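You operate a simulated robot arm through the tools that you are given. There is no shell and no other tool.

The job below is to be done with a simulated robot arm. You get a single attempt, and the scene is never put back.

TASK
Couple the charge cart's blue and red hoses to the air unit's ports, colour to colour, and open both handwheels.
Fine: each port's blank plug goes in the white tray before its hose goes on.

It is judged by the outcome, as a careful person would: the job done as asked, and still so three seconds after it is handed in. It fails if anything else is knocked over, pushed out of place, dropped, spilled or broken.

THE ROBOT
A 7-joint arm with a fingered hand, fixed in place. Base frame: the origin is on the floor under the middle of its stand, x ahead of it, y to its left, z up. Lengths are in m, angles in rad, forces in N, time in s.
It reaches about 1.085 m from its shoulder. Its first joint turns from -2.897 to 2.897 rad. Payload 3.7 kg.
Tool frame: the origin (TCP) lies between the finger pads and is the grasp point; the fingertips stand 0.025 m ahead of it; z points along the fingers, y is the line along which they close. The gripper opens to 0.088 m; its body begins 0.029 m behind the TCP. The gripper is a hand of 5 fingers: y runs from the thumb to the fingers, the wrist lies at [-0.013, -0.106, -0.174] in the tool frame, and closing takes about 1.5 s.
Orientation is told as [roll, pitch, yaw] about the base's x, y, z axes, in that order, counted from this pose: with the fingers straight down and the wrist toward the robot, the tool's x, y and z point along [0, 1, 0], [1, 0, 0] and [0, 0, -1] of the base frame.

THE INTERFACE
- The arm moves only by the tool play_rows. Its argument "rows" is a list that holds one entry, the list of rows, each a list of 6 numbers: the shift along the base's x, y, z in cm, then the turn, a rotation vector about the base's x, y, z in rad. In form: [[[tx, ty, tz, ax, ay, az], ...]]. A call has 1 to 20 rows; each row shifts and turns the commanded pose from where the row before left it. "grip" is the closure, from 0 (fully open) to 1 (shut), set as the call begins (left out, the last holds). Each row takes 0.2 s and may step no farther than 0.05 m and 0.15 rad from the row before; otherwise, or with a gripper value out of range, the whole call is refused. Where a pose cannot be reached the arm comes as near as it can. A force on the tool above 40 N (or 10 N above the force at the start of the call, whichever is more), or a blocked arm, ends the call early, and 0.2 s more pass. Each finger travels about 0.108 m/s and halts on what it meets, pressing with about 33 N; the grip force reading is that of the motor and also rises with nothing between the fingers. The clock runs only during rows and for 0.2 s after the last one: add rows that do not move to give the fingers time. It gives the time, the measured TCP pose, the force on the tool (base axes), the opening and the grip force at its end, in the units of the frame above (readings bear some noise), with the torque about the TCP (base axes, N m) and any sound that the robot's microphone picked up.
- Cameras (640 x 400 px; columns grow to the right, rows downward): "scene" is fixed at [0.3948, 0.6478, 1.453]; the picture's right is [-0.76, 0.65, 0.00], its down [-0.17, -0.20, -0.97] and it looks along [-0.63, -0.73, 0.26] (base axes); focal length 214 px, centre (320, 200). "wrist" rides on the gripper at [0.059, -0.079, -0.105] in the tool frame; the picture's right is [-0.73, 0.32, -0.61], its down [-0.62, -0.68, 0.38] and it looks along [-0.29, 0.66, 0.70] (tool axes); focal length 234 px, centre (320, 200). There is no depth. A picture from a camera that has moved, and an enlarged one, comes with that camera's place and axes in the base frame and with its lens. The place of the scene camera against the robot may be out by one fixed shift of up to 0.025 m in any direction.
- capture(camera): a new picture of that camera. It takes no simulated time.
- set_fingers(index, middle, ring, little, thumb_bend, thumb_turn): sets how far each is bent, from 0 (flat) to 1 (curled in); at 0.3 the hand is open as for a grip, at 0.7 the pads meet at the TCP. One left out holds its place. A second passes; each finger stops where it meets its share of the squeeze, and holds until it gets a number again. A gripper value or a shape takes the hand back. It gives what a move gives, with no picture; readings hold the bend of each and the force on index, middle, ring, little, thumb and palm. thumb_turn goes from beside the hand (0) to across from the fingers (1), as for a grip.
- grasp_type(shape): the hand has 5 fingers and takes this shape, open, in about a second: jaw (thumb against the fingers, like two jaws); tri (thumb and two fingers); tip (a fingertip pinch); poke (one finger out to press); point (the index stretched); flat (the hand flat); cup (the hand cupped); fist (a fist). The gripper value then closes the fingers along that shape, each until it touches; the sizes above hold for jaw. It gives what a move gives, with no picture.
- close_up(camera, box): a new picture of the part [left, top, right, bottom] of that camera's present view, enlarged. It takes no simulated time.
- sign_off(): hands the job in; it is judged then, once.

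Nothing tells you positions but the pictures and the camera data. Unless the task says otherwise, let go and move clear before handing in.

The tools are called after "Emit:" as name(argument=value, ...) on one line, values as JSON. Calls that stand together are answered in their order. play_rows: Moves the arm, as the interface text tells. Its arguments: {"type":"object","properties":{"rows":{"type":"array","items":{"type":"array","items":{"type":"array","items":{"type":"number"}}}},"grip":{"type":"number"}},"required":["rows"]} The other tools are called the same way: grasp_type (shape) gives the hand a shape; set_fingers (index, middle, ring, little, thumb_bend, thumb_turn) moves the fingers one by one; capture (camera) takes a picture; close_up (camera, box) takes an enlarged picture of a part of a camera's view; sign_off () hands the job in.

At the start:

```text
clock: 0.0
eef_pos: [0.3699, 0.353, 1.1922]
orientation: [0.0, 0.0, 0.001]
wrist_force: [0.7, -0.5, 0.7]
wrist_torque: [0.01, -0.01, -0.02]
finger_gap: 0.0875
gripper_force: 0.0
shape: jaw
bend: [0.3, 0.3, 0.3, 0.3, 0.3, 0.98]
finger forces: [0.0, 0.0, 0.0, 0.1, 0.1, 0.0]
```

scene: 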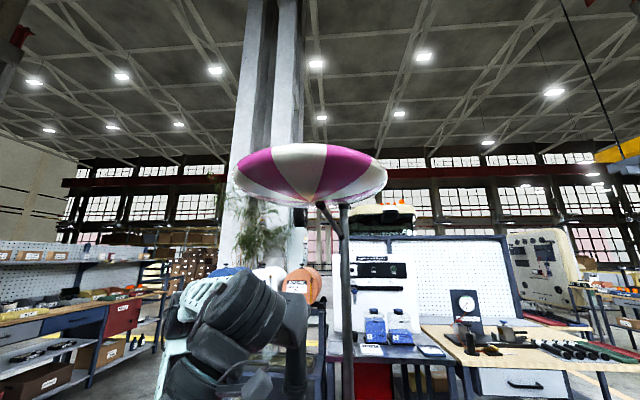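
wrist: 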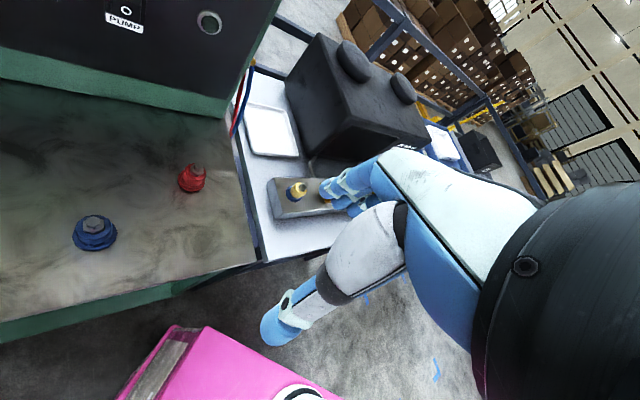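

I see the wrist view: a dark work surface with a blue fitting and a red fitting, a cart with a white tray and a box with gold/other items; the scene camera mostly looks over the robot at the background. I'll take closer pictures before moving.

Emit:
close_up(camera="wrist", box=[0, 0, 320, 200])

Emit:
close_up(camera="wrist", box=[0, 140, 320, 340])

Emit:
close_up(camera="wrist", box=[220, 60, 460, 260])

Emit:
close_up(camera="scene", box=[160, 240, 420, 400])

```text
2.00 times, centred on (160, 100) of wrist
camera zoom: at [0.2937, 0.4111, 1.2988], right [0.32, -0.73, 0.61], down [-0.68, -0.62, -0.38], along [0.66, -0.29, -0.7], focal length 468 px, centre (640, 400)
```

zoom: 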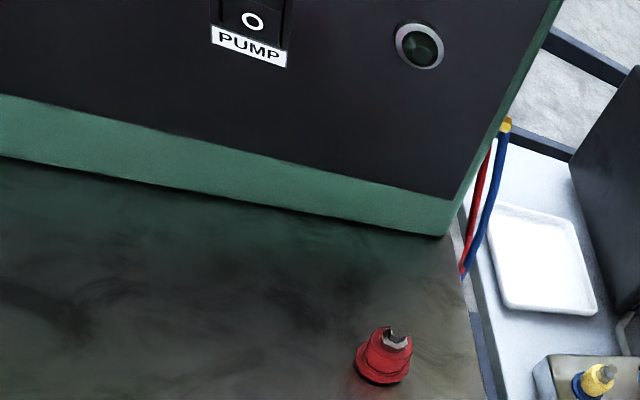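

```text
2.00 times, centred on (160, 240) of wrist
camera zoom: at [0.2937, 0.4111, 1.2988], right [0.32, -0.73, 0.61], down [-0.68, -0.62, -0.38], along [0.66, -0.29, -0.7], focal length 468 px, centre (640, 120)
```

zoom: 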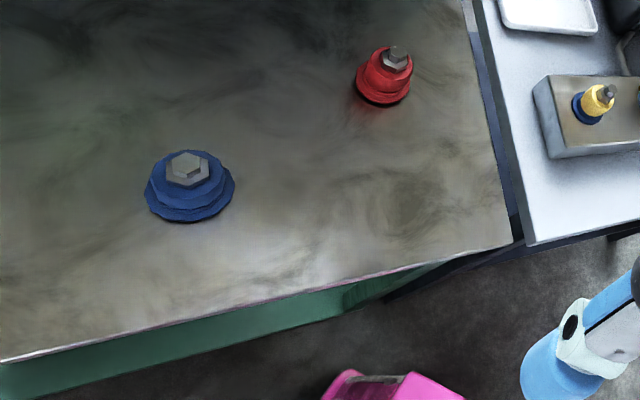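

```text
2.00 times, centred on (340, 160) of wrist
camera zoom: at [0.2937, 0.4111, 1.2988], right [0.32, -0.73, 0.61], down [-0.68, -0.62, -0.38], along [0.66, -0.29, -0.7], focal length 468 px, centre (280, 280)
```

zoom: 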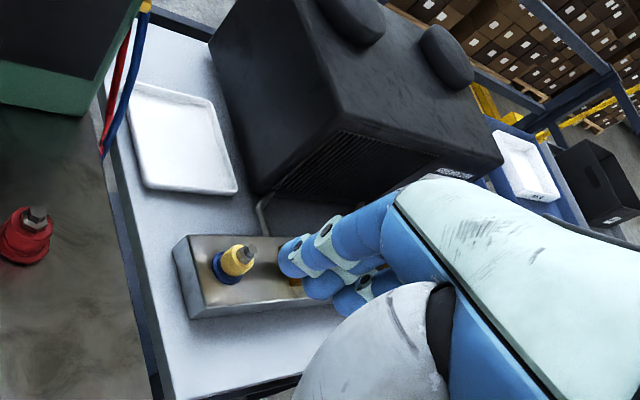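

```text
2.46 times, centred on (290, 320) of scene
camera zoom: at [0.3948, 0.6478, 1.453], right [-0.76, 0.65, 0.0], down [-0.17, -0.2, -0.97], along [-0.63, -0.73, 0.26], focal length 528 px, centre (394, -95)
```

zoom: 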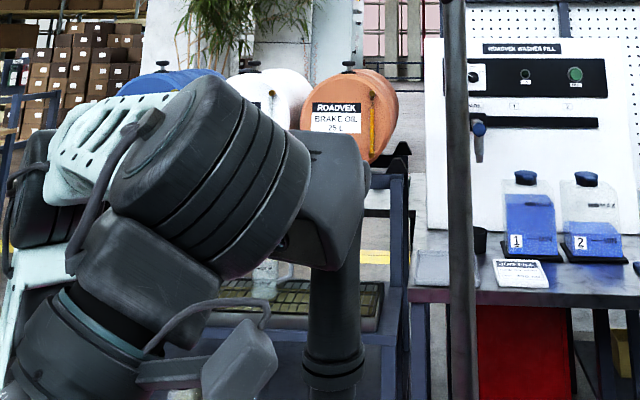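

The scene camera faces away from the work, so I'll rely on the wrist camera. I'll raise the hand and shift right a little to get a second viewpoint for triangulation.

Emit:
play_rows(rows=[[[0, -3, 3, 0, 0, 0], [0, -3, 3, 0, 0, 0], [0, -3, 3, 0, 0, 0], [0, -3, 3, 0, 0, 0], [0, -3, 0, 0, 0, 0], [0, 0, 0, 0, 0, 0]]])

Emit:
capture(camera="wrist")

Emit:
capture(camera="scene")

```text
clock: 1.4
eef_pos: [0.3705, 0.202, 1.3115]
orientation: [0.0, -0.001, -0.002]
wrist_force: [0.8, -0.7, 0.2]
wrist_torque: [0.01, 0.0, 0.0]
finger_gap: 0.0876
gripper_force: 0.0
shape: jaw
bend: [0.3, 0.3, 0.3, 0.3, 0.3, 0.98]
finger forces: [0.0, 0.1, 0.1, 0.1, 0.1, 0.1]
```

```text
taken
camera wrist: at [0.293, 0.2601, 1.4186], right [0.32, -0.73, 0.61], down [-0.68, -0.62, -0.38], along [0.66, -0.29, -0.7], focal length 234 px, centre (320, 200)
```

wrist: 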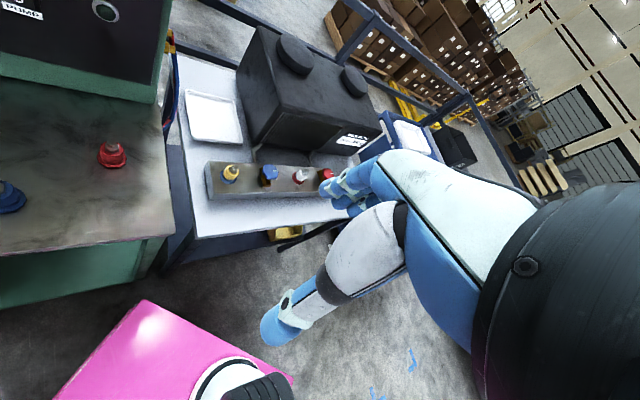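

```text
taken
```

scene: 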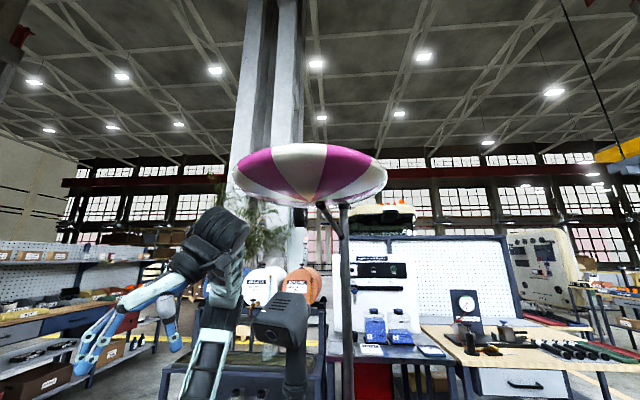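

Emit:
close_up(camera="wrist", box=[160, 80, 400, 240])

Emit:
close_up(camera="wrist", box=[0, 0, 240, 150])

Emit:
close_up(camera="wrist", box=[200, 130, 360, 230])

Emit:
close_up(camera="wrist", box=[0, 120, 200, 245])

```text
2.50 times, centred on (280, 160) of wrist
camera zoom: at [0.293, 0.2601, 1.4186], right [0.32, -0.73, 0.61], down [-0.68, -0.62, -0.38], along [0.66, -0.29, -0.7], focal length 585 px, centre (420, 300)
```

zoom: 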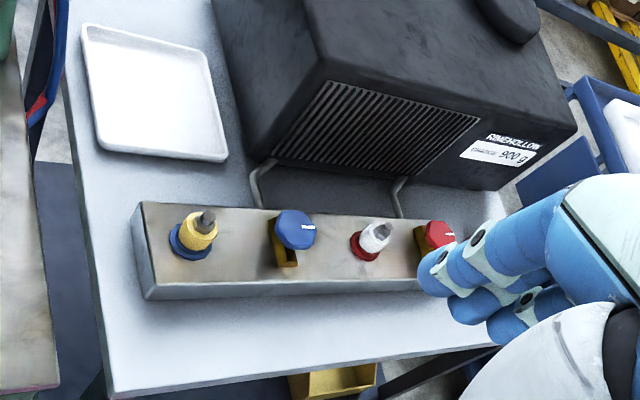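

```text
2.67 times, centred on (120, 75) of wrist
camera zoom: at [0.293, 0.2601, 1.4186], right [0.32, -0.73, 0.61], down [-0.68, -0.62, -0.38], along [0.66, -0.29, -0.7], focal length 624 px, centre (853, 533)
```

zoom: 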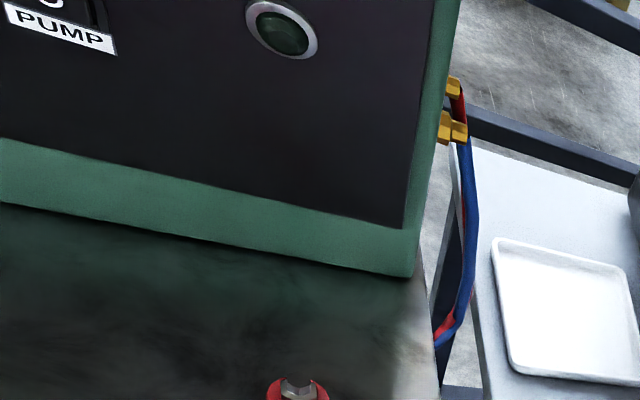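

```text
4.00 times, centred on (280, 180) of wrist
camera zoom: at [0.293, 0.2601, 1.4186], right [0.32, -0.73, 0.61], down [-0.68, -0.62, -0.38], along [0.66, -0.29, -0.7], focal length 937 px, centre (480, 280)
```

zoom: 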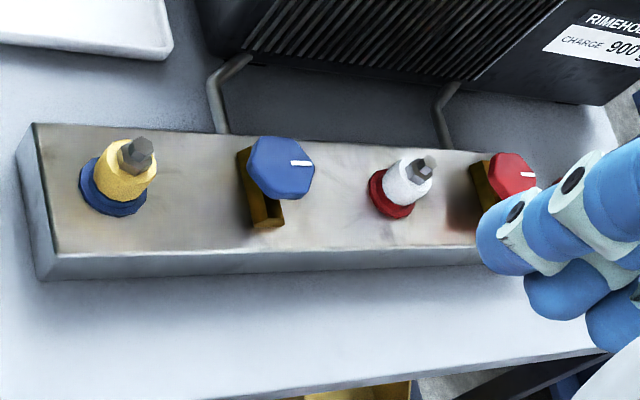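

```text
3.20 times, centred on (100, 182) of wrist
camera zoom: at [0.293, 0.2601, 1.4186], right [0.32, -0.73, 0.61], down [-0.68, -0.62, -0.38], along [0.66, -0.29, -0.7], focal length 749 px, centre (1024, 256)
```

zoom: 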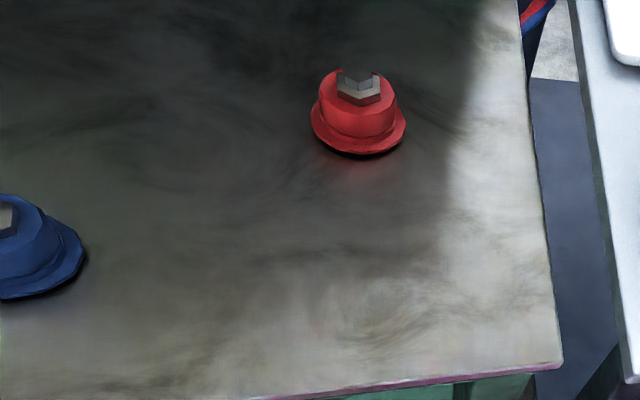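

The unit's manifold carries, left to right, a blue port with yellow plug, a blue handwheel, a red port with white plug and a red handwheel, running at 45° from about (0.68, 0.30) to (0.92, 0.06) at z≈0.89. The hoses hang at the cart's right rear corner (yellow clips near (0.73, 0.54, 1.01)), so I turn the hand to look there from the right.

Emit:
play_rows(rows=[[[0, -2, 0, 0, 0, 0.15], [0, -2, 0, 0, 0, 0.15], [0, -2, 0, 0, 0, 0.15], [0, -2, 0, 0, 0, 0.15], [0, -2, 0, 0, 0, 0.15], [0, -2, 0, 0, 0, 0.15], [0, -2, 0, 0, 0, 0.15], [0, 0, 0, 0, 0, 0.15], [0, 0, 0, 0, 0, 0]]])

Emit:
capture(camera="wrist")

```text
clock: 3.4
eef_pos: [0.3718, 0.0627, 1.3117]
orientation: [0.0, 0.002, 1.199]
wrist_force: [-0.1, 0.9, 0.4]
wrist_torque: [-0.01, -0.03, -0.02]
finger_gap: 0.0876
gripper_force: 0.1
shape: jaw
bend: [0.3, 0.3, 0.3, 0.3, 0.3, 0.98]
finger forces: [0.0, 0.0, 0.0, 0.0, 0.1, 0.1]
```

```text
taken
camera wrist: at [0.2893, 0.0096, 1.4187], right [0.79, 0.04, 0.61], down [0.34, -0.86, -0.38], along [0.51, 0.51, -0.7], focal length 234 px, centre (320, 200)
```

wrist: 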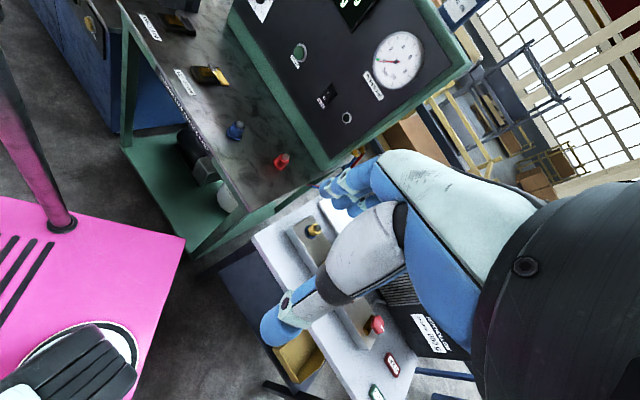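

Emit:
close_up(camera="wrist", box=[100, 0, 340, 150])

Emit:
close_up(camera="wrist", box=[200, 100, 440, 250])

Emit:
close_up(camera="wrist", box=[240, 260, 480, 400])

Emit:
close_up(camera="wrist", box=[240, 0, 480, 150])

```text
2.67 times, centred on (220, 75) of wrist
camera zoom: at [0.2893, 0.0096, 1.4187], right [0.79, 0.04, 0.61], down [0.34, -0.86, -0.38], along [0.51, 0.51, -0.7], focal length 624 px, centre (587, 533)
```

zoom: 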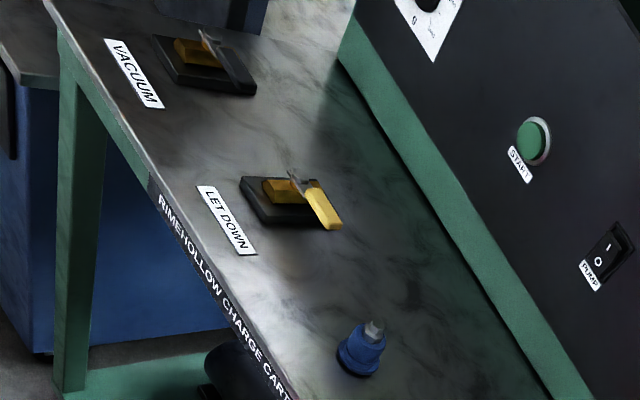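

```text
2.67 times, centred on (320, 175) of wrist
camera zoom: at [0.2893, 0.0096, 1.4187], right [0.79, 0.04, 0.61], down [0.34, -0.86, -0.38], along [0.51, 0.51, -0.7], focal length 624 px, centre (320, 267)
```

zoom: 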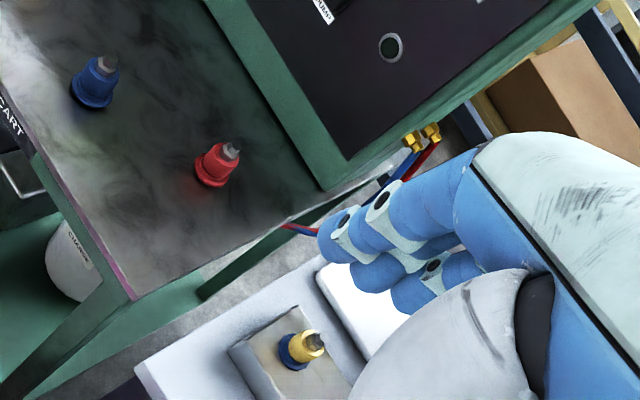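

```text
2.67 times, centred on (360, 330) of wrist
camera zoom: at [0.2893, 0.0096, 1.4187], right [0.79, 0.04, 0.61], down [0.34, -0.86, -0.38], along [0.51, 0.51, -0.7], focal length 624 px, centre (213, -147)
```

zoom: 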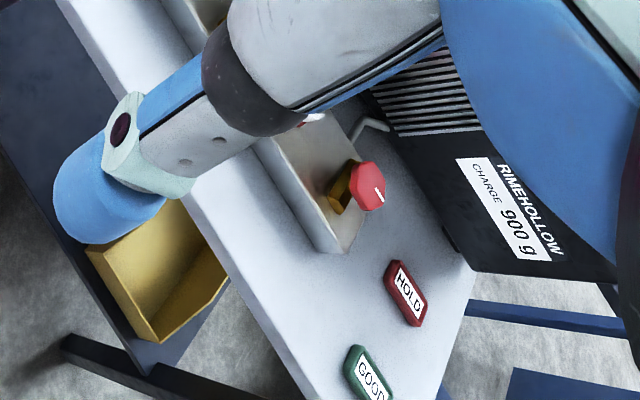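

```text
2.67 times, centred on (360, 75) of wrist
camera zoom: at [0.2893, 0.0096, 1.4187], right [0.79, 0.04, 0.61], down [0.34, -0.86, -0.38], along [0.51, 0.51, -0.7], focal length 624 px, centre (213, 533)
```

zoom: 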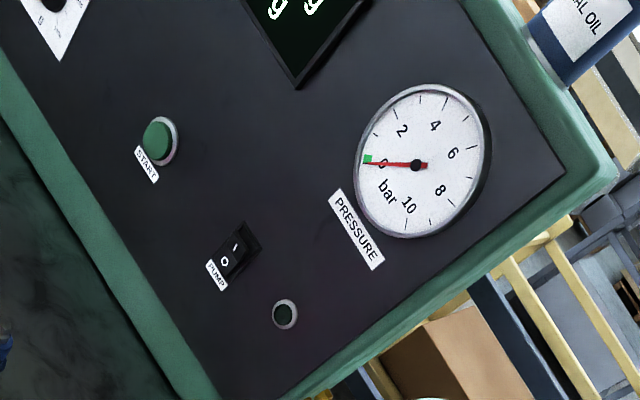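

The cart deck reads VACUUM and LET DOWN valves plus blue and red fittings; the hoses run from yellow fittings at the cart's right rear and droop along its side. I move further out over the gap to see where the hose ends are.

Emit:
play_rows(rows=[[[4, 0, 0, 0, 0, 0], [4, 0, 0, 0, 0, 0], [4, 0, 0, 0, 0, 0], [4, 0, 0, 0, 0, 0], [4, 0, 0, 0, 0, 0], [2, 0, 0, 0, 0, 0.1], [0, 0, 0, 0, 0, 0]]])

Emit:
capture(camera="wrist")

Emit:
close_up(camera="wrist", box=[140, 40, 380, 190])

```text
clock: 5.0
eef_pos: [0.5907, 0.0626, 1.3132]
orientation: [0.001, -0.002, 1.298]
wrist_force: [-0.1, -0.3, 0.0]
wrist_torque: [-0.02, 0.02, 0.01]
finger_gap: 0.0877
gripper_force: 0.0
shape: jaw
bend: [0.3, 0.3, 0.3, 0.3, 0.3, 0.98]
finger forces: [0.1, 0.0, 0.0, 0.1, 0.1, 0.0]
```

```text
taken
camera wrist: at [0.5153, 0.0015, 1.419], right [0.79, 0.12, 0.61], down [0.42, -0.82, -0.38], along [0.46, 0.56, -0.7], focal length 234 px, centre (320, 200)
```

wrist: 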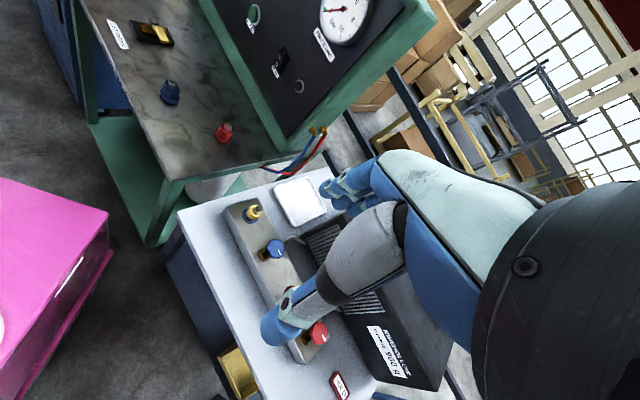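

```text
2.67 times, centred on (260, 115) of wrist
camera zoom: at [0.5153, 0.0015, 1.419], right [0.79, 0.12, 0.61], down [0.42, -0.82, -0.38], along [0.46, 0.56, -0.7], focal length 624 px, centre (480, 427)
```

zoom: 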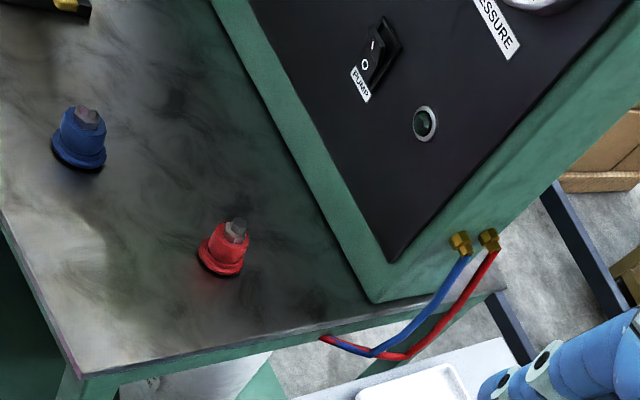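

The hoses run from two brass fittings on the cart tower, loop down and pass beneath the deck, so the blue and red fittings parked on the deck (about (0.37,0.51) and (0.52,0.48), z≈0.92) appear to be the hose couplers. Next I get a closer look at the manifold.

Emit:
play_rows(rows=[[[0.65, 0.74, -3.1, 0, 0, -0.064], [0.65, 0.74, -3.1, 0, 0, -0.064], [0.65, 0.74, -3.1, 0, 0, -0.064], [0.65, 0.74, -3.1, 0, 0, -0.064], [0.65, 0.74, -3.1, 0, 0, -0.064], [0.65, 0.74, -3.1, 0, 0, -0.064], [0.65, 0.74, -3.1, 0, 0, -0.064], [0.65, 0.74, -3.1, 0, 0, -0.064], [0, 0, 0, 0, 0, 0]]])

Emit:
capture(camera="wrist")

Emit:
close_up(camera="wrist", box=[160, 60, 400, 210])

```text
clock: 7.0
eef_pos: [0.6433, 0.122, 1.0627]
orientation: [0.0, 0.001, 0.786]
wrist_force: [-1.0, -0.5, 0.3]
wrist_torque: [0.0, 0.0, 0.02]
finger_gap: 0.0879
gripper_force: 0.1
shape: jaw
bend: [0.3, 0.3, 0.3, 0.3, 0.3, 0.98]
finger forces: [0.0, 0.0, 0.0, 0.0, 0.1, 0.1]
```

```text
taken
camera wrist: at [0.5479, 0.1066, 1.1698], right [0.74, -0.28, 0.61], down [-0.04, -0.92, -0.38], along [0.67, 0.26, -0.7], focal length 234 px, centre (320, 200)
```

wrist: 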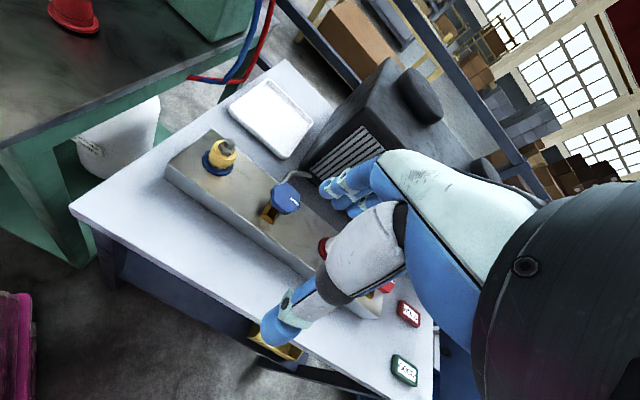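

```text
2.67 times, centred on (280, 135) of wrist
camera zoom: at [0.5479, 0.1066, 1.1698], right [0.74, -0.28, 0.61], down [-0.04, -0.92, -0.38], along [0.67, 0.26, -0.7], focal length 624 px, centre (427, 373)
```

zoom: 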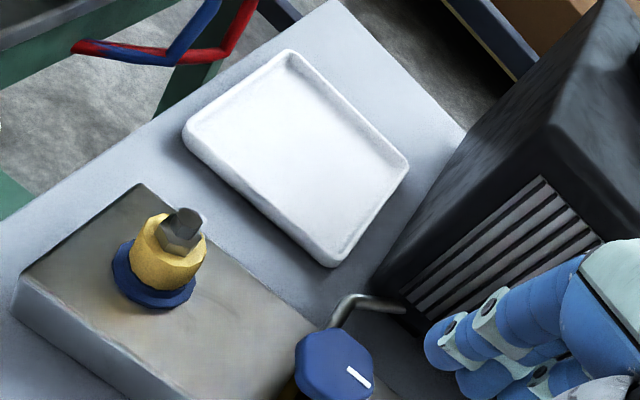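

I see the blue port with its yellow plug (tip ≈ (0.672, 0.298, 0.90)), the white tray (≈ (0.83, 0.45)) and the blue handwheel (≈ (0.754, 0.223)). I zoom in on the handwheel and plug details.

Emit:
close_up(camera="wrist", box=[240, 160, 340, 222])

Emit:
close_up(camera="wrist", box=[170, 120, 270, 182])

Emit:
close_up(camera="wrist", box=[300, 220, 440, 308])

```text
6.40 times, centred on (290, 191) of wrist
camera zoom: at [0.5479, 0.1066, 1.1698], right [0.74, -0.28, 0.61], down [-0.04, -0.92, -0.38], along [0.67, 0.26, -0.7], focal length 1499 px, centre (512, 258)
```

zoom: 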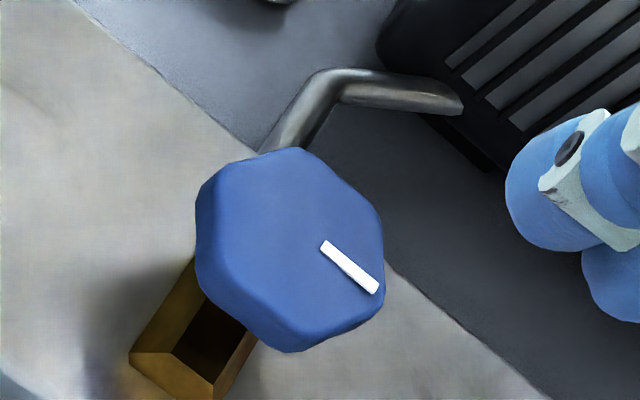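

```text
6.40 times, centred on (220, 151) of wrist
camera zoom: at [0.5479, 0.1066, 1.1698], right [0.74, -0.28, 0.61], down [-0.04, -0.92, -0.38], along [0.67, 0.26, -0.7], focal length 1499 px, centre (960, 514)
```

zoom: 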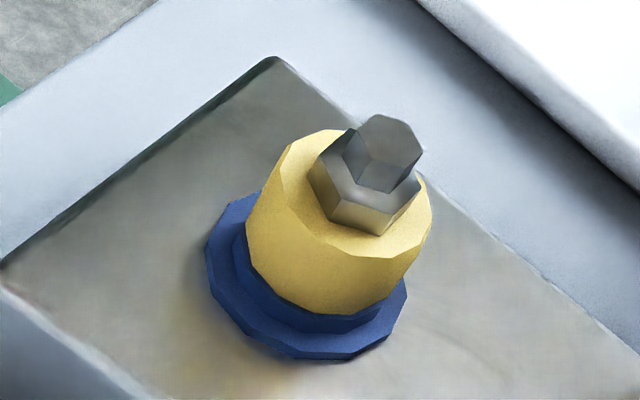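

```text
4.55 times, centred on (370, 264) of wrist
camera zoom: at [0.5479, 0.1066, 1.1698], right [0.74, -0.28, 0.61], down [-0.04, -0.92, -0.38], along [0.67, 0.26, -0.7], focal length 1064 px, centre (93, -91)
```

zoom: 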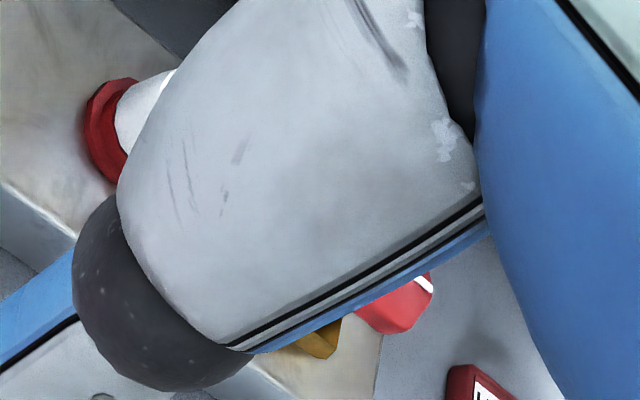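

The handwheels are vertical-axis knobs with a white pointer on yellow yokes; the plug is a yellow cap with a hex top. I move along the manifold to inspect the red port and red handwheel.

Emit:
play_rows(rows=[[[3.4, -3.3, 0, 0, 0, 0], [3.4, -3.3, 0, 0, 0, 0], [3.4, -3.3, 0, 0, 0, 0], [3.4, -3.3, 0, 0, 0, 0], [0, 0, 0, 0, 0, 0]]])

Emit:
capture(camera="wrist")

Emit:
close_up(camera="wrist", box=[140, 80, 340, 205])

```text
clock: 8.2
eef_pos: [0.7787, -0.0099, 1.0625]
orientation: [0.0, -0.001, 0.787]
wrist_force: [-0.5, 1.1, 0.4]
wrist_torque: [-0.04, -0.02, 0.02]
finger_gap: 0.0877
gripper_force: 0.1
shape: jaw
bend: [0.3, 0.3, 0.3, 0.3, 0.3, 0.98]
finger forces: [0.1, 0.0, 0.0, 0.0, 0.0, 0.0]
```

```text
taken
camera wrist: at [0.6835, -0.0262, 1.1699], right [0.74, -0.28, 0.61], down [-0.04, -0.92, -0.38], along [0.67, 0.26, -0.7], focal length 234 px, centre (320, 200)
```

wrist: 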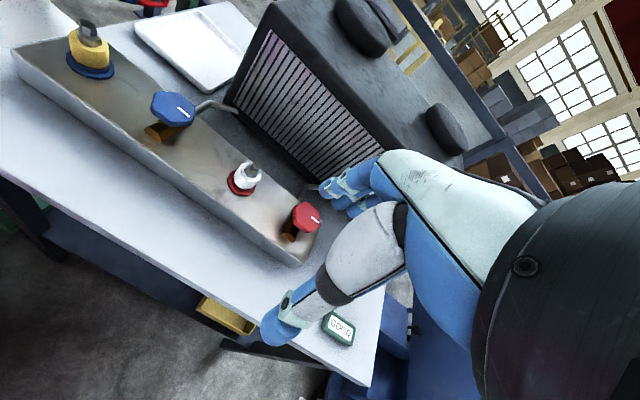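

```text
3.20 times, centred on (240, 142) of wrist
camera zoom: at [0.6835, -0.0262, 1.1699], right [0.74, -0.28, 0.61], down [-0.04, -0.92, -0.38], along [0.67, 0.26, -0.7], focal length 749 px, centre (576, 384)
```

zoom: 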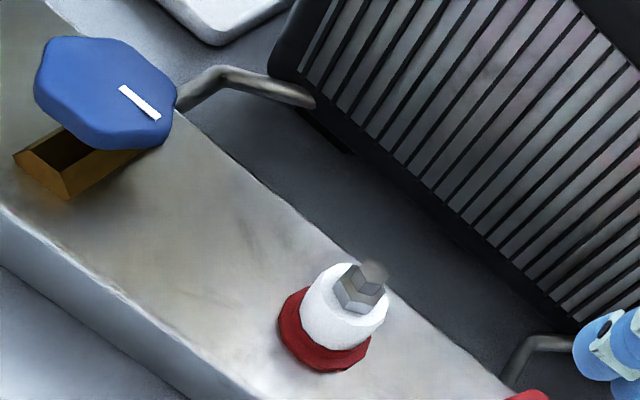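

All four manifold items are visible from here. I take close-ups to triangulate them precisely.

Emit:
close_up(camera="wrist", box=[40, 0, 200, 100])

Emit:
close_up(camera="wrist", box=[140, 80, 240, 142])

Emit:
close_up(camera="wrist", box=[200, 140, 340, 228])

```text
4.00 times, centred on (120, 50) of wrist
camera zoom: at [0.6835, -0.0262, 1.1699], right [0.74, -0.28, 0.61], down [-0.04, -0.92, -0.38], along [0.67, 0.26, -0.7], focal length 937 px, centre (1120, 800)
```

zoom: 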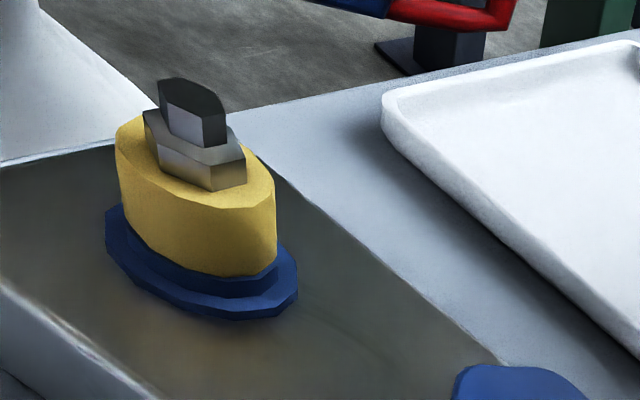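

```text
6.40 times, centred on (190, 111) of wrist
camera zoom: at [0.6835, -0.0262, 1.1699], right [0.74, -0.28, 0.61], down [-0.04, -0.92, -0.38], along [0.67, 0.26, -0.7], focal length 1499 px, centre (1152, 770)
```

zoom: 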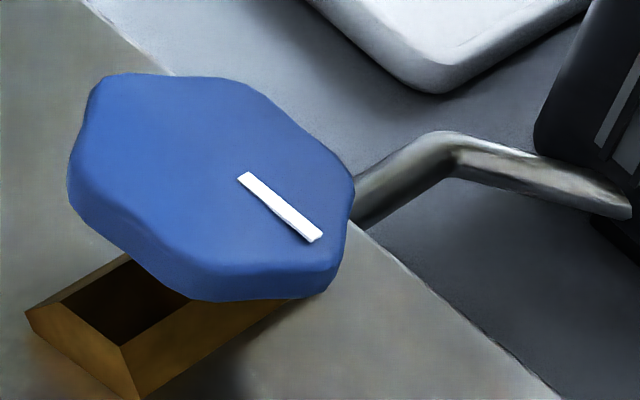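

```text
4.55 times, centred on (270, 184) of wrist
camera zoom: at [0.6835, -0.0262, 1.1699], right [0.74, -0.28, 0.61], down [-0.04, -0.92, -0.38], along [0.67, 0.26, -0.7], focal length 1064 px, centre (547, 273)
```

zoom: 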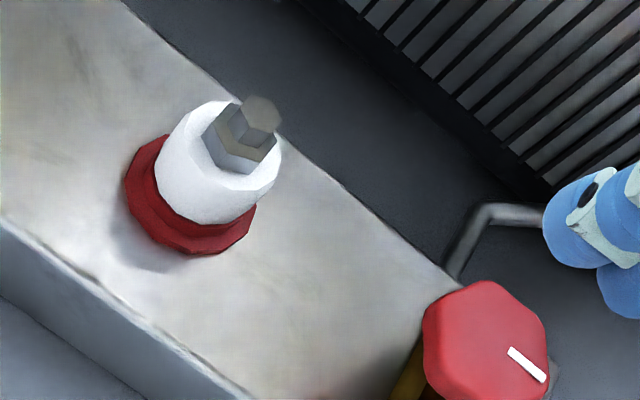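

Triangulated: blue port (0.6745, 0.2975), plug top z≈0.904; blue wheel (0.752, 0.220), top z≈0.885; red port (0.8415, 0.131); red wheel (0.919, 0.055). Now I go look closely at the blue and red couplers on the cart deck.

Emit:
play_rows(rows=[[[-3.4, 3.0, 1.0, 0, 0, 0.043], [-3.4, 3.0, 1.0, 0, 0, 0.043], [-3.4, 3.0, 0, 0, 0, 0.043], [-3.4, 3.0, 0, 0, 0, 0.043], [-3.4, 3.0, 0, 0, 0, 0.043], [-3.4, 3.0, 0, 0, 0, 0.043], [-3.4, 3.0, 0, 0, 0, 0.043], [-3.4, 3.0, 0, 0, 0, 0.043], [-3.4, 3.0, 0, 0, 0, 0.043], [-3.4, 3.0, 0, 0, 0, 0.043], [-3.4, 3.0, 0, 0, 0, 0.043], [-3.4, 3.0, 0, 0, 0, 0.043], [0, 0, 0, 0, 0, 0]]])

Emit:
capture(camera="wrist")

```text
clock: 11.0
eef_pos: [0.3708, 0.3502, 1.0834]
orientation: [-0.001, 0.001, 1.304]
wrist_force: [-0.3, -0.6, 0.1]
wrist_torque: [0.0, -0.02, 0.04]
finger_gap: 0.0874
gripper_force: 0.1
shape: jaw
bend: [0.3, 0.3, 0.3, 0.3, 0.3, 0.98]
finger forces: [0.0, 0.0, 0.0, 0.0, 0.0, 0.1]
```

```text
taken
camera wrist: at [0.2943, 0.2894, 1.1907], right [0.79, 0.12, 0.61], down [0.42, -0.82, -0.38], along [0.45, 0.56, -0.7], focal length 234 px, centre (320, 200)
```

wrist: 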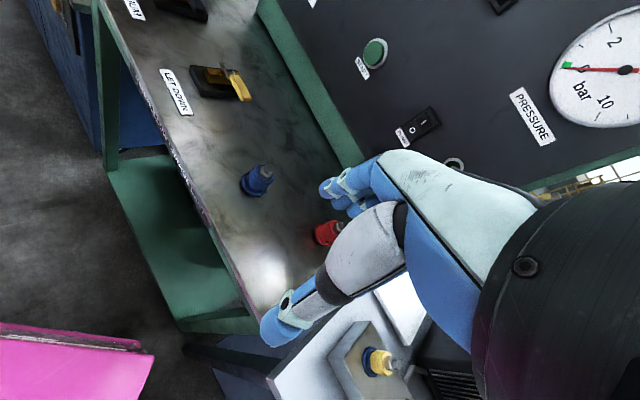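

Emit:
close_up(camera="wrist", box=[220, 150, 320, 212])

Emit:
close_up(camera="wrist", box=[280, 200, 380, 262])

Emit:
close_up(camera="wrist", box=[100, 0, 300, 125])

```text
6.40 times, centred on (270, 181) of wrist
camera zoom: at [0.2943, 0.2894, 1.1907], right [0.79, 0.12, 0.61], down [0.42, -0.82, -0.38], along [0.45, 0.56, -0.7], focal length 1499 px, centre (640, 322)
```

zoom: 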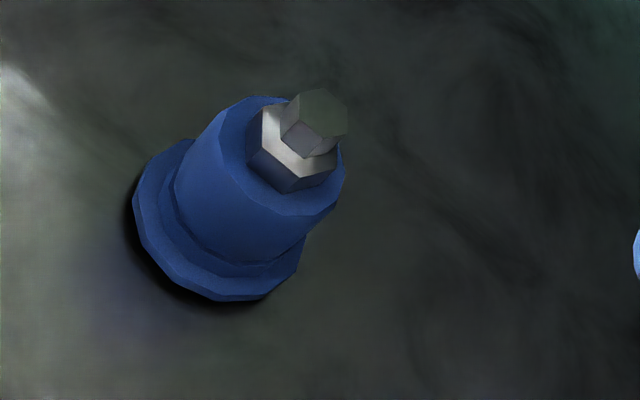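

```text
6.40 times, centred on (330, 231) of wrist
camera zoom: at [0.2943, 0.2894, 1.1907], right [0.79, 0.12, 0.61], down [0.42, -0.82, -0.38], along [0.45, 0.56, -0.7], focal length 1499 px, centre (256, 2)
```

zoom: 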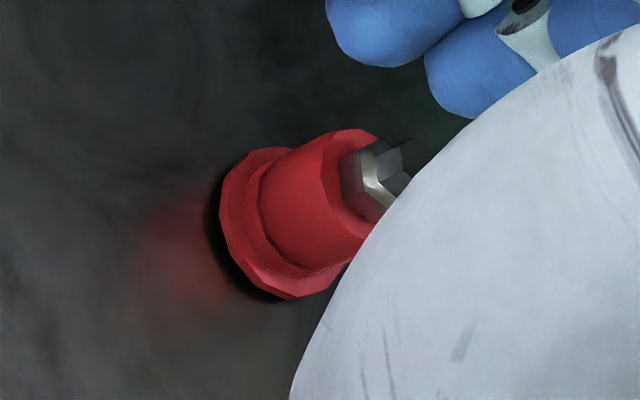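

```text
3.20 times, centred on (200, 62) of wrist
camera zoom: at [0.2943, 0.2894, 1.1907], right [0.79, 0.12, 0.61], down [0.42, -0.82, -0.38], along [0.45, 0.56, -0.7], focal length 749 px, centre (704, 640)
```

zoom: 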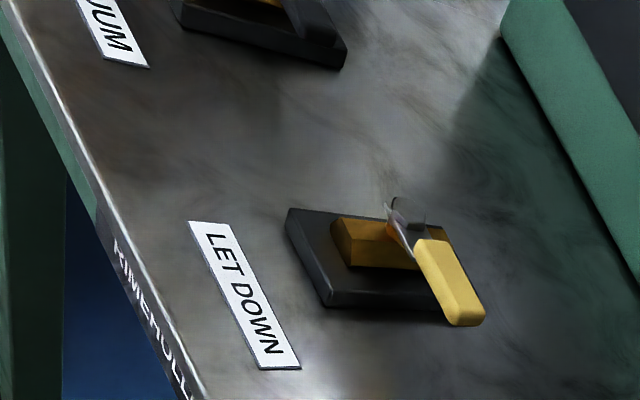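

The deck fittings have the same build as the ports (ring, body, hex) so they are the parked hose couplers. I'll start with the blue port: hover above its yellow plug with the hand turned 45° so it closes across the manifold.

Emit:
play_rows(rows=[[[3.04, -0.53, 0, 0, 0, -0.052], [3.04, -0.53, 0, 0, 0, -0.052], [3.04, -0.53, 0, 0, 0, -0.052], [3.04, -0.53, 0, 0, 0, -0.052], [3.04, -0.53, 0, 0, 0, -0.052], [3.04, -0.53, 0, 0, 0, -0.052], [3.04, -0.53, 0, 0, 0, -0.052], [3.04, -0.53, 0, 0, 0, -0.052], [3.04, -0.53, -2, 0, 0, -0.052], [3.04, -0.53, -3, 0, 0, -0.052], [0, 0, -3, 0, 0, 0], [0, 0, 0, 0, 0, 0]]])

Emit:
capture(camera="wrist")

Emit:
capture(camera="scene")

```text
clock: 13.6
eef_pos: [0.6749, 0.2975, 1.0044]
orientation: [0.0, 0.0, 0.782]
wrist_force: [-0.1, 0.1, -0.4]
wrist_torque: [-0.01, -0.01, 0.01]
finger_gap: 0.0879
gripper_force: 0.1
shape: jaw
bend: [0.3, 0.3, 0.3, 0.3, 0.3, 0.98]
finger forces: [0.0, 0.1, 0.0, 0.0, 0.0, 0.0]
```

```text
taken
camera wrist: at [0.5792, 0.2821, 1.1111], right [0.74, -0.29, 0.61], down [-0.04, -0.92, -0.38], along [0.67, 0.26, -0.7], focal length 234 px, centre (320, 200)
```

wrist: 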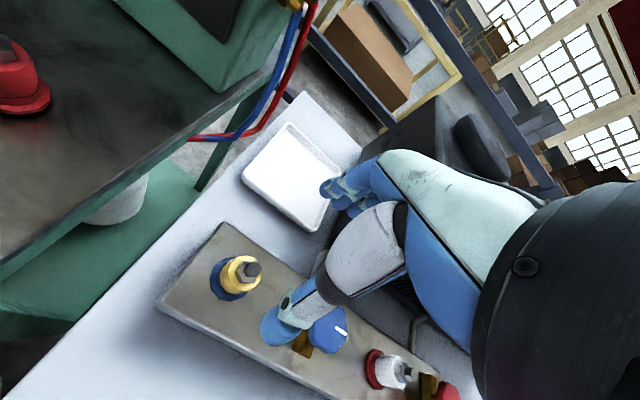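

```text
taken
```

scene: 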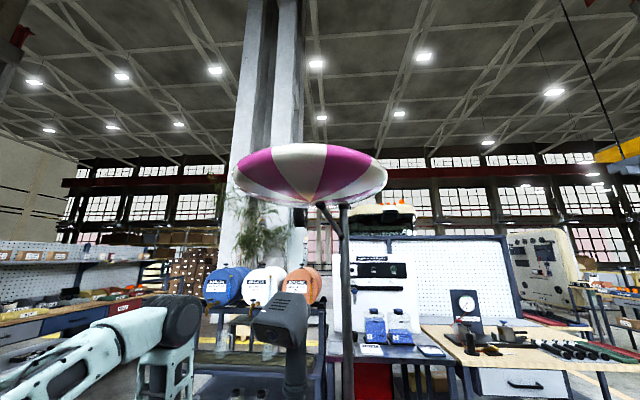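

The hex tip projects exactly where predicted, so the position is good. I descend halfway and check.

Emit:
play_rows(rows=[[[0, 0, -3, 0, 0, 0], [0, 0, -3, 0, 0, 0], [0, 0, -2.4, 0, 0, 0], [0, 0, 0, 0, 0, 0]]])

Emit:
capture(camera="wrist")

Emit:
close_up(camera="wrist", box=[220, 160, 420, 285])

```text
clock: 14.6
eef_pos: [0.675, 0.2963, 0.919]
orientation: [0.0, 0.0, 0.781]
wrist_force: [0.2, -0.4, 0.1]
wrist_torque: [-0.02, 0.01, 0.01]
finger_gap: 0.0876
gripper_force: 0.0
shape: jaw
bend: [0.3, 0.3, 0.3, 0.3, 0.3, 0.98]
finger forces: [0.0, 0.0, 0.0, 0.0, 0.0, 0.0]
```

```text
taken
camera wrist: at [0.5796, 0.2826, 1.0263], right [0.74, -0.29, 0.61], down [-0.04, -0.92, -0.38], along [0.67, 0.26, -0.7], focal length 234 px, centre (320, 200)
```

wrist: 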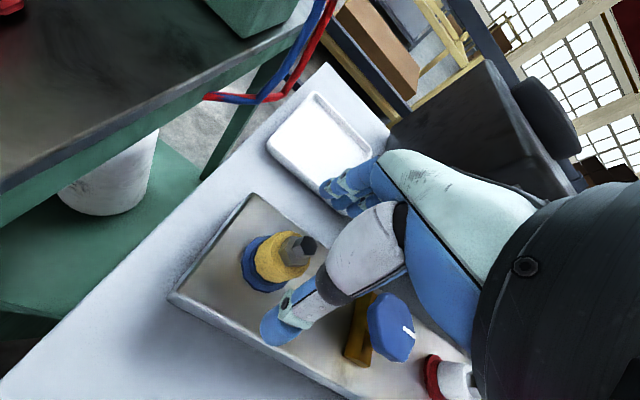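

```text
3.20 times, centred on (320, 222) of wrist
camera zoom: at [0.5796, 0.2826, 1.0263], right [0.74, -0.29, 0.61], down [-0.04, -0.92, -0.38], along [0.67, 0.26, -0.7], focal length 749 px, centre (320, 128)
```

zoom: 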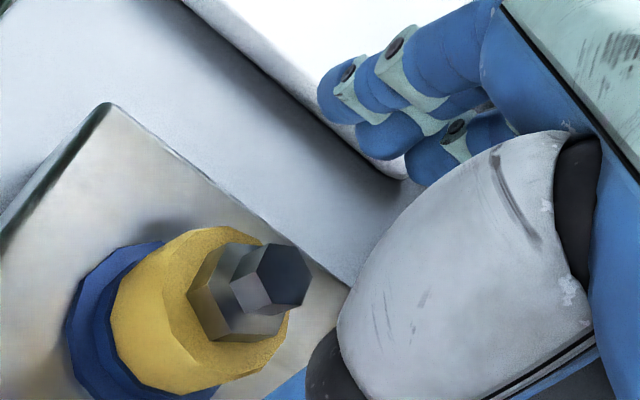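

Plug sits between thumb and fingers, with clearance to the handwheel. I lower to grasp height.

Emit:
play_rows(rows=[[[0, 0, -1.5, 0, 0, 0], [0, 0.1, -1.2, 0, 0, 0], [0, 0, -1.0, 0, 0, 0], [0, 0, 0, 0, 0, 0]]])

Emit:
capture(camera="wrist")

Emit:
close_up(camera="wrist", box=[220, 160, 420, 285])

```text
clock: 15.6
eef_pos: [0.6744, 0.2987, 0.8829]
orientation: [0.0, 0.0, 0.783]
wrist_force: [1.7, 0.6, 0.2]
wrist_torque: [-0.02, 0.04, 0.02]
finger_gap: 0.0876
gripper_force: 0.0
shape: jaw
bend: [0.3, 0.3, 0.3, 0.3, 0.3, 0.98]
finger forces: [0.1, 0.0, 0.0, 0.1, 0.1, 0.1]
```

```text
taken
camera wrist: at [0.5794, 0.2838, 0.9895], right [0.74, -0.29, 0.61], down [-0.04, -0.92, -0.38], along [0.67, 0.26, -0.7], focal length 234 px, centre (320, 200)
```

wrist: 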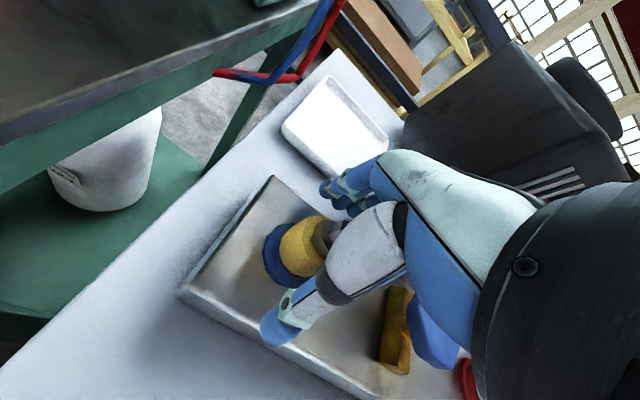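

```text
3.20 times, centred on (320, 222) of wrist
camera zoom: at [0.5794, 0.2838, 0.9895], right [0.74, -0.29, 0.61], down [-0.04, -0.92, -0.38], along [0.67, 0.26, -0.7], focal length 749 px, centre (320, 128)
```

zoom: 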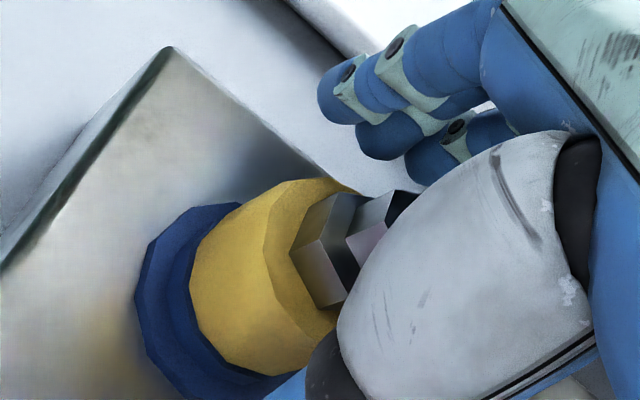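

The hand surrounds the plug at body height. I close the grip and wait for the fingers to settle.

Emit:
play_rows(rows=[[[0, 0, 0, 0, 0, 0], [0, 0, 0, 0, 0, 0], [0, 0, 0, 0, 0, 0], [0, 0, 0, 0, 0, 0], [0, 0, 0, 0, 0, 0], [0, 0, 0, 0, 0, 0], [0, 0, 0, 0, 0, 0], [0, 0, 0, 0, 0, 0]]], grip=1)

Emit:
capture(camera="wrist")

Emit:
close_up(camera="wrist", box=[220, 160, 420, 285])

```text
clock: 17.4
eef_pos: [0.674, 0.2987, 0.8822]
orientation: [0.0, 0.0, 0.783]
wrist_force: [-3.1, -6.3, -1.4]
wrist_torque: [-0.08, 0.04, -0.03]
finger_gap: 0.0268
gripper_force: 33.2
shape: jaw
bend: [0.74, 0.58, 0.64, 0.63, 0.73, 1.0]
finger forces: [15.7, 8.6, 0.1, 0.1, 30.0, 0.0]
```

```text
taken
camera wrist: at [0.5793, 0.2835, 0.9896], right [0.74, -0.29, 0.61], down [-0.04, -0.92, -0.38], along [0.67, 0.26, -0.7], focal length 234 px, centre (320, 200)
```

wrist: 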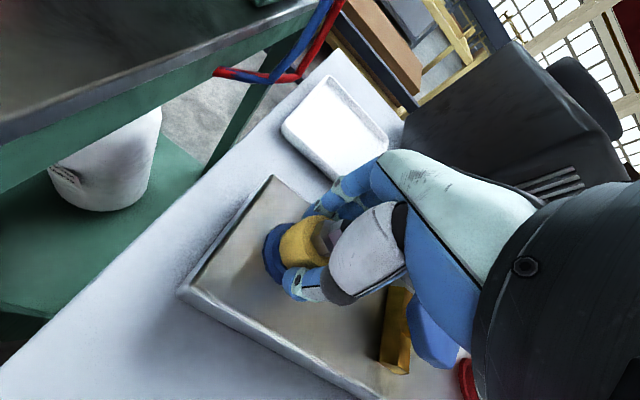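

```text
3.20 times, centred on (320, 222) of wrist
camera zoom: at [0.5793, 0.2835, 0.9896], right [0.74, -0.29, 0.61], down [-0.04, -0.92, -0.38], along [0.67, 0.26, -0.7], focal length 749 px, centre (320, 128)
```

zoom: 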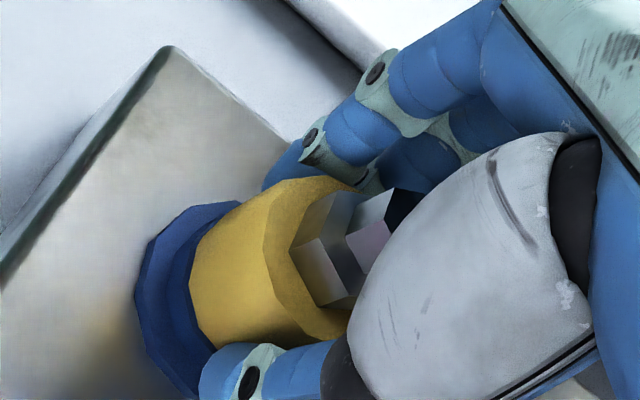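

Firm grip on the plug (thumb 30 N, index and middle opposed). I test a small upward pull.

Emit:
play_rows(rows=[[[0, 0, 0.2, 0, 0, 0], [0, 0, 0.2, 0, 0, 0], [0, 0, 0, 0, 0, 0]]])

Emit:
close_up(camera="wrist", box=[220, 160, 420, 285])

```text
clock: 18.2
eef_pos: [0.6746, 0.298, 0.886]
orientation: [-0.001, 0.0, 0.781]
wrist_force: [-3.6, -6.7, -9.6]
wrist_torque: [-0.12, 0.02, 0.0]
finger_gap: 0.0267
gripper_force: 33.0
shape: jaw
bend: [0.74, 0.59, 0.64, 0.63, 0.73, 1.0]
finger forces: [15.3, 8.4, 0.0, 0.1, 30.4, 0.0]
```

```text
3.20 times, centred on (320, 222) of wrist
camera zoom: at [0.5794, 0.2836, 0.9933], right [0.74, -0.29, 0.61], down [-0.04, -0.92, -0.38], along [0.67, 0.26, -0.7], focal length 749 px, centre (320, 128)
```

zoom: 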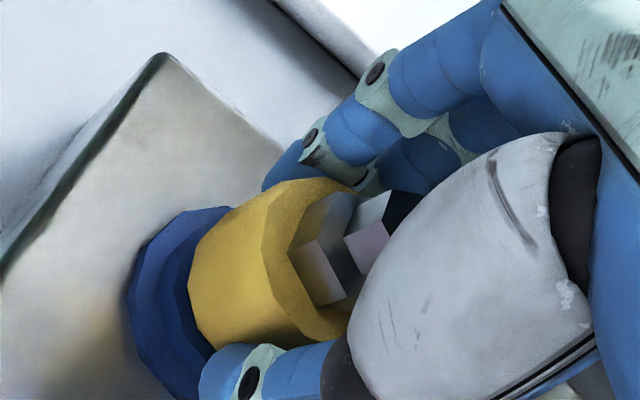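

The plug appears to follow with about 9 N resistance. I keep pulling gently.

Emit:
play_rows(rows=[[[0, 0, 0.2, 0, 0, 0], [0, 0, 0.2, 0, 0, 0], [0, 0, 0, 0, 0, 0]]])

Emit:
close_up(camera="wrist", box=[220, 160, 420, 285])

```text
clock: 19.0
eef_pos: [0.6734, 0.299, 0.8911]
orientation: [-0.001, 0.002, 0.782]
wrist_force: [-0.1, 0.5, -2.3]
wrist_torque: [0.01, -0.02, -0.01]
finger_gap: 0.0262
gripper_force: 33.0
shape: jaw
bend: [0.73, 0.58, 0.64, 0.63, 0.73, 1.0]
finger forces: [19.3, 9.6, 0.1, 0.0, 28.0, 0.0]
```

```text
3.20 times, centred on (320, 222) of wrist
camera zoom: at [0.5792, 0.2836, 0.9978], right [0.74, -0.29, 0.61], down [-0.04, -0.92, -0.38], along [0.67, 0.26, -0.7], focal length 749 px, centre (320, 128)
```

zoom: 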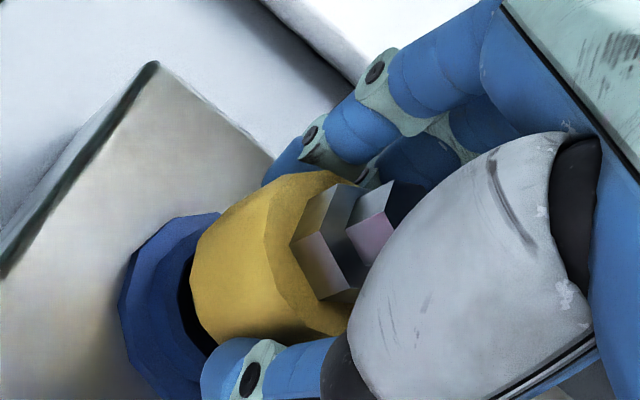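

The yellow plug popped free (load now only about 2 N, gap visible above the ring). I lift it and carry it over the tray.

Emit:
play_rows(rows=[[[0, 0, 1, 0, 0, 0], [0, 0, 3, 0, 0, 0], [0, 0, 3, 0, 0, 0], [2.28, 2.74, 0, 0, 0, 0], [2.28, 2.74, 0, 0, 0, 0], [2.28, 2.74, 0, 0, 0, 0], [2.28, 2.74, 0, 0, 0, 0], [2.28, 2.74, 0, 0, 0, 0], [2.28, 2.74, 0, 0, 0, 0], [0, 0, 0, 0, 0, 0]]])

Emit:
capture(camera="wrist")

Emit:
close_up(camera="wrist", box=[220, 160, 420, 285])

```text
clock: 21.2
eef_pos: [0.8122, 0.4631, 0.9609]
orientation: [-0.001, 0.0, 0.782]
wrist_force: [0.2, -0.4, -0.5]
wrist_torque: [0.02, 0.0, -0.01]
finger_gap: 0.0259
gripper_force: 32.8
shape: jaw
bend: [0.73, 0.58, 0.64, 0.63, 0.73, 1.0]
finger forces: [19.4, 9.7, 0.0, 0.0, 28.0, 0.1]
```

```text
taken
camera wrist: at [0.7168, 0.449, 1.0678], right [0.74, -0.29, 0.61], down [-0.04, -0.92, -0.38], along [0.67, 0.26, -0.7], focal length 234 px, centre (320, 200)
```

wrist: 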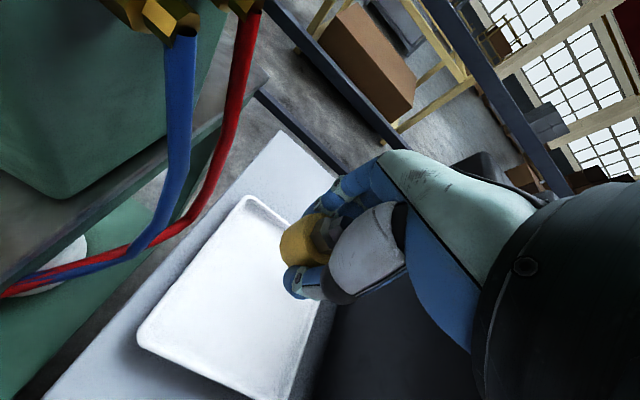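

```text
3.20 times, centred on (320, 222) of wrist
camera zoom: at [0.7168, 0.449, 1.0678], right [0.74, -0.29, 0.61], down [-0.04, -0.92, -0.38], along [0.67, 0.26, -0.7], focal length 749 px, centre (320, 128)
```

zoom: 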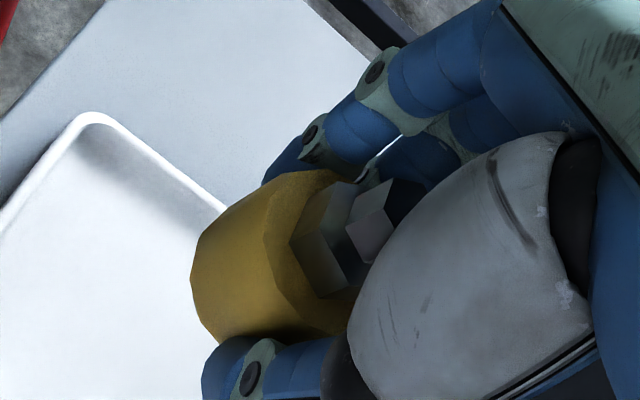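

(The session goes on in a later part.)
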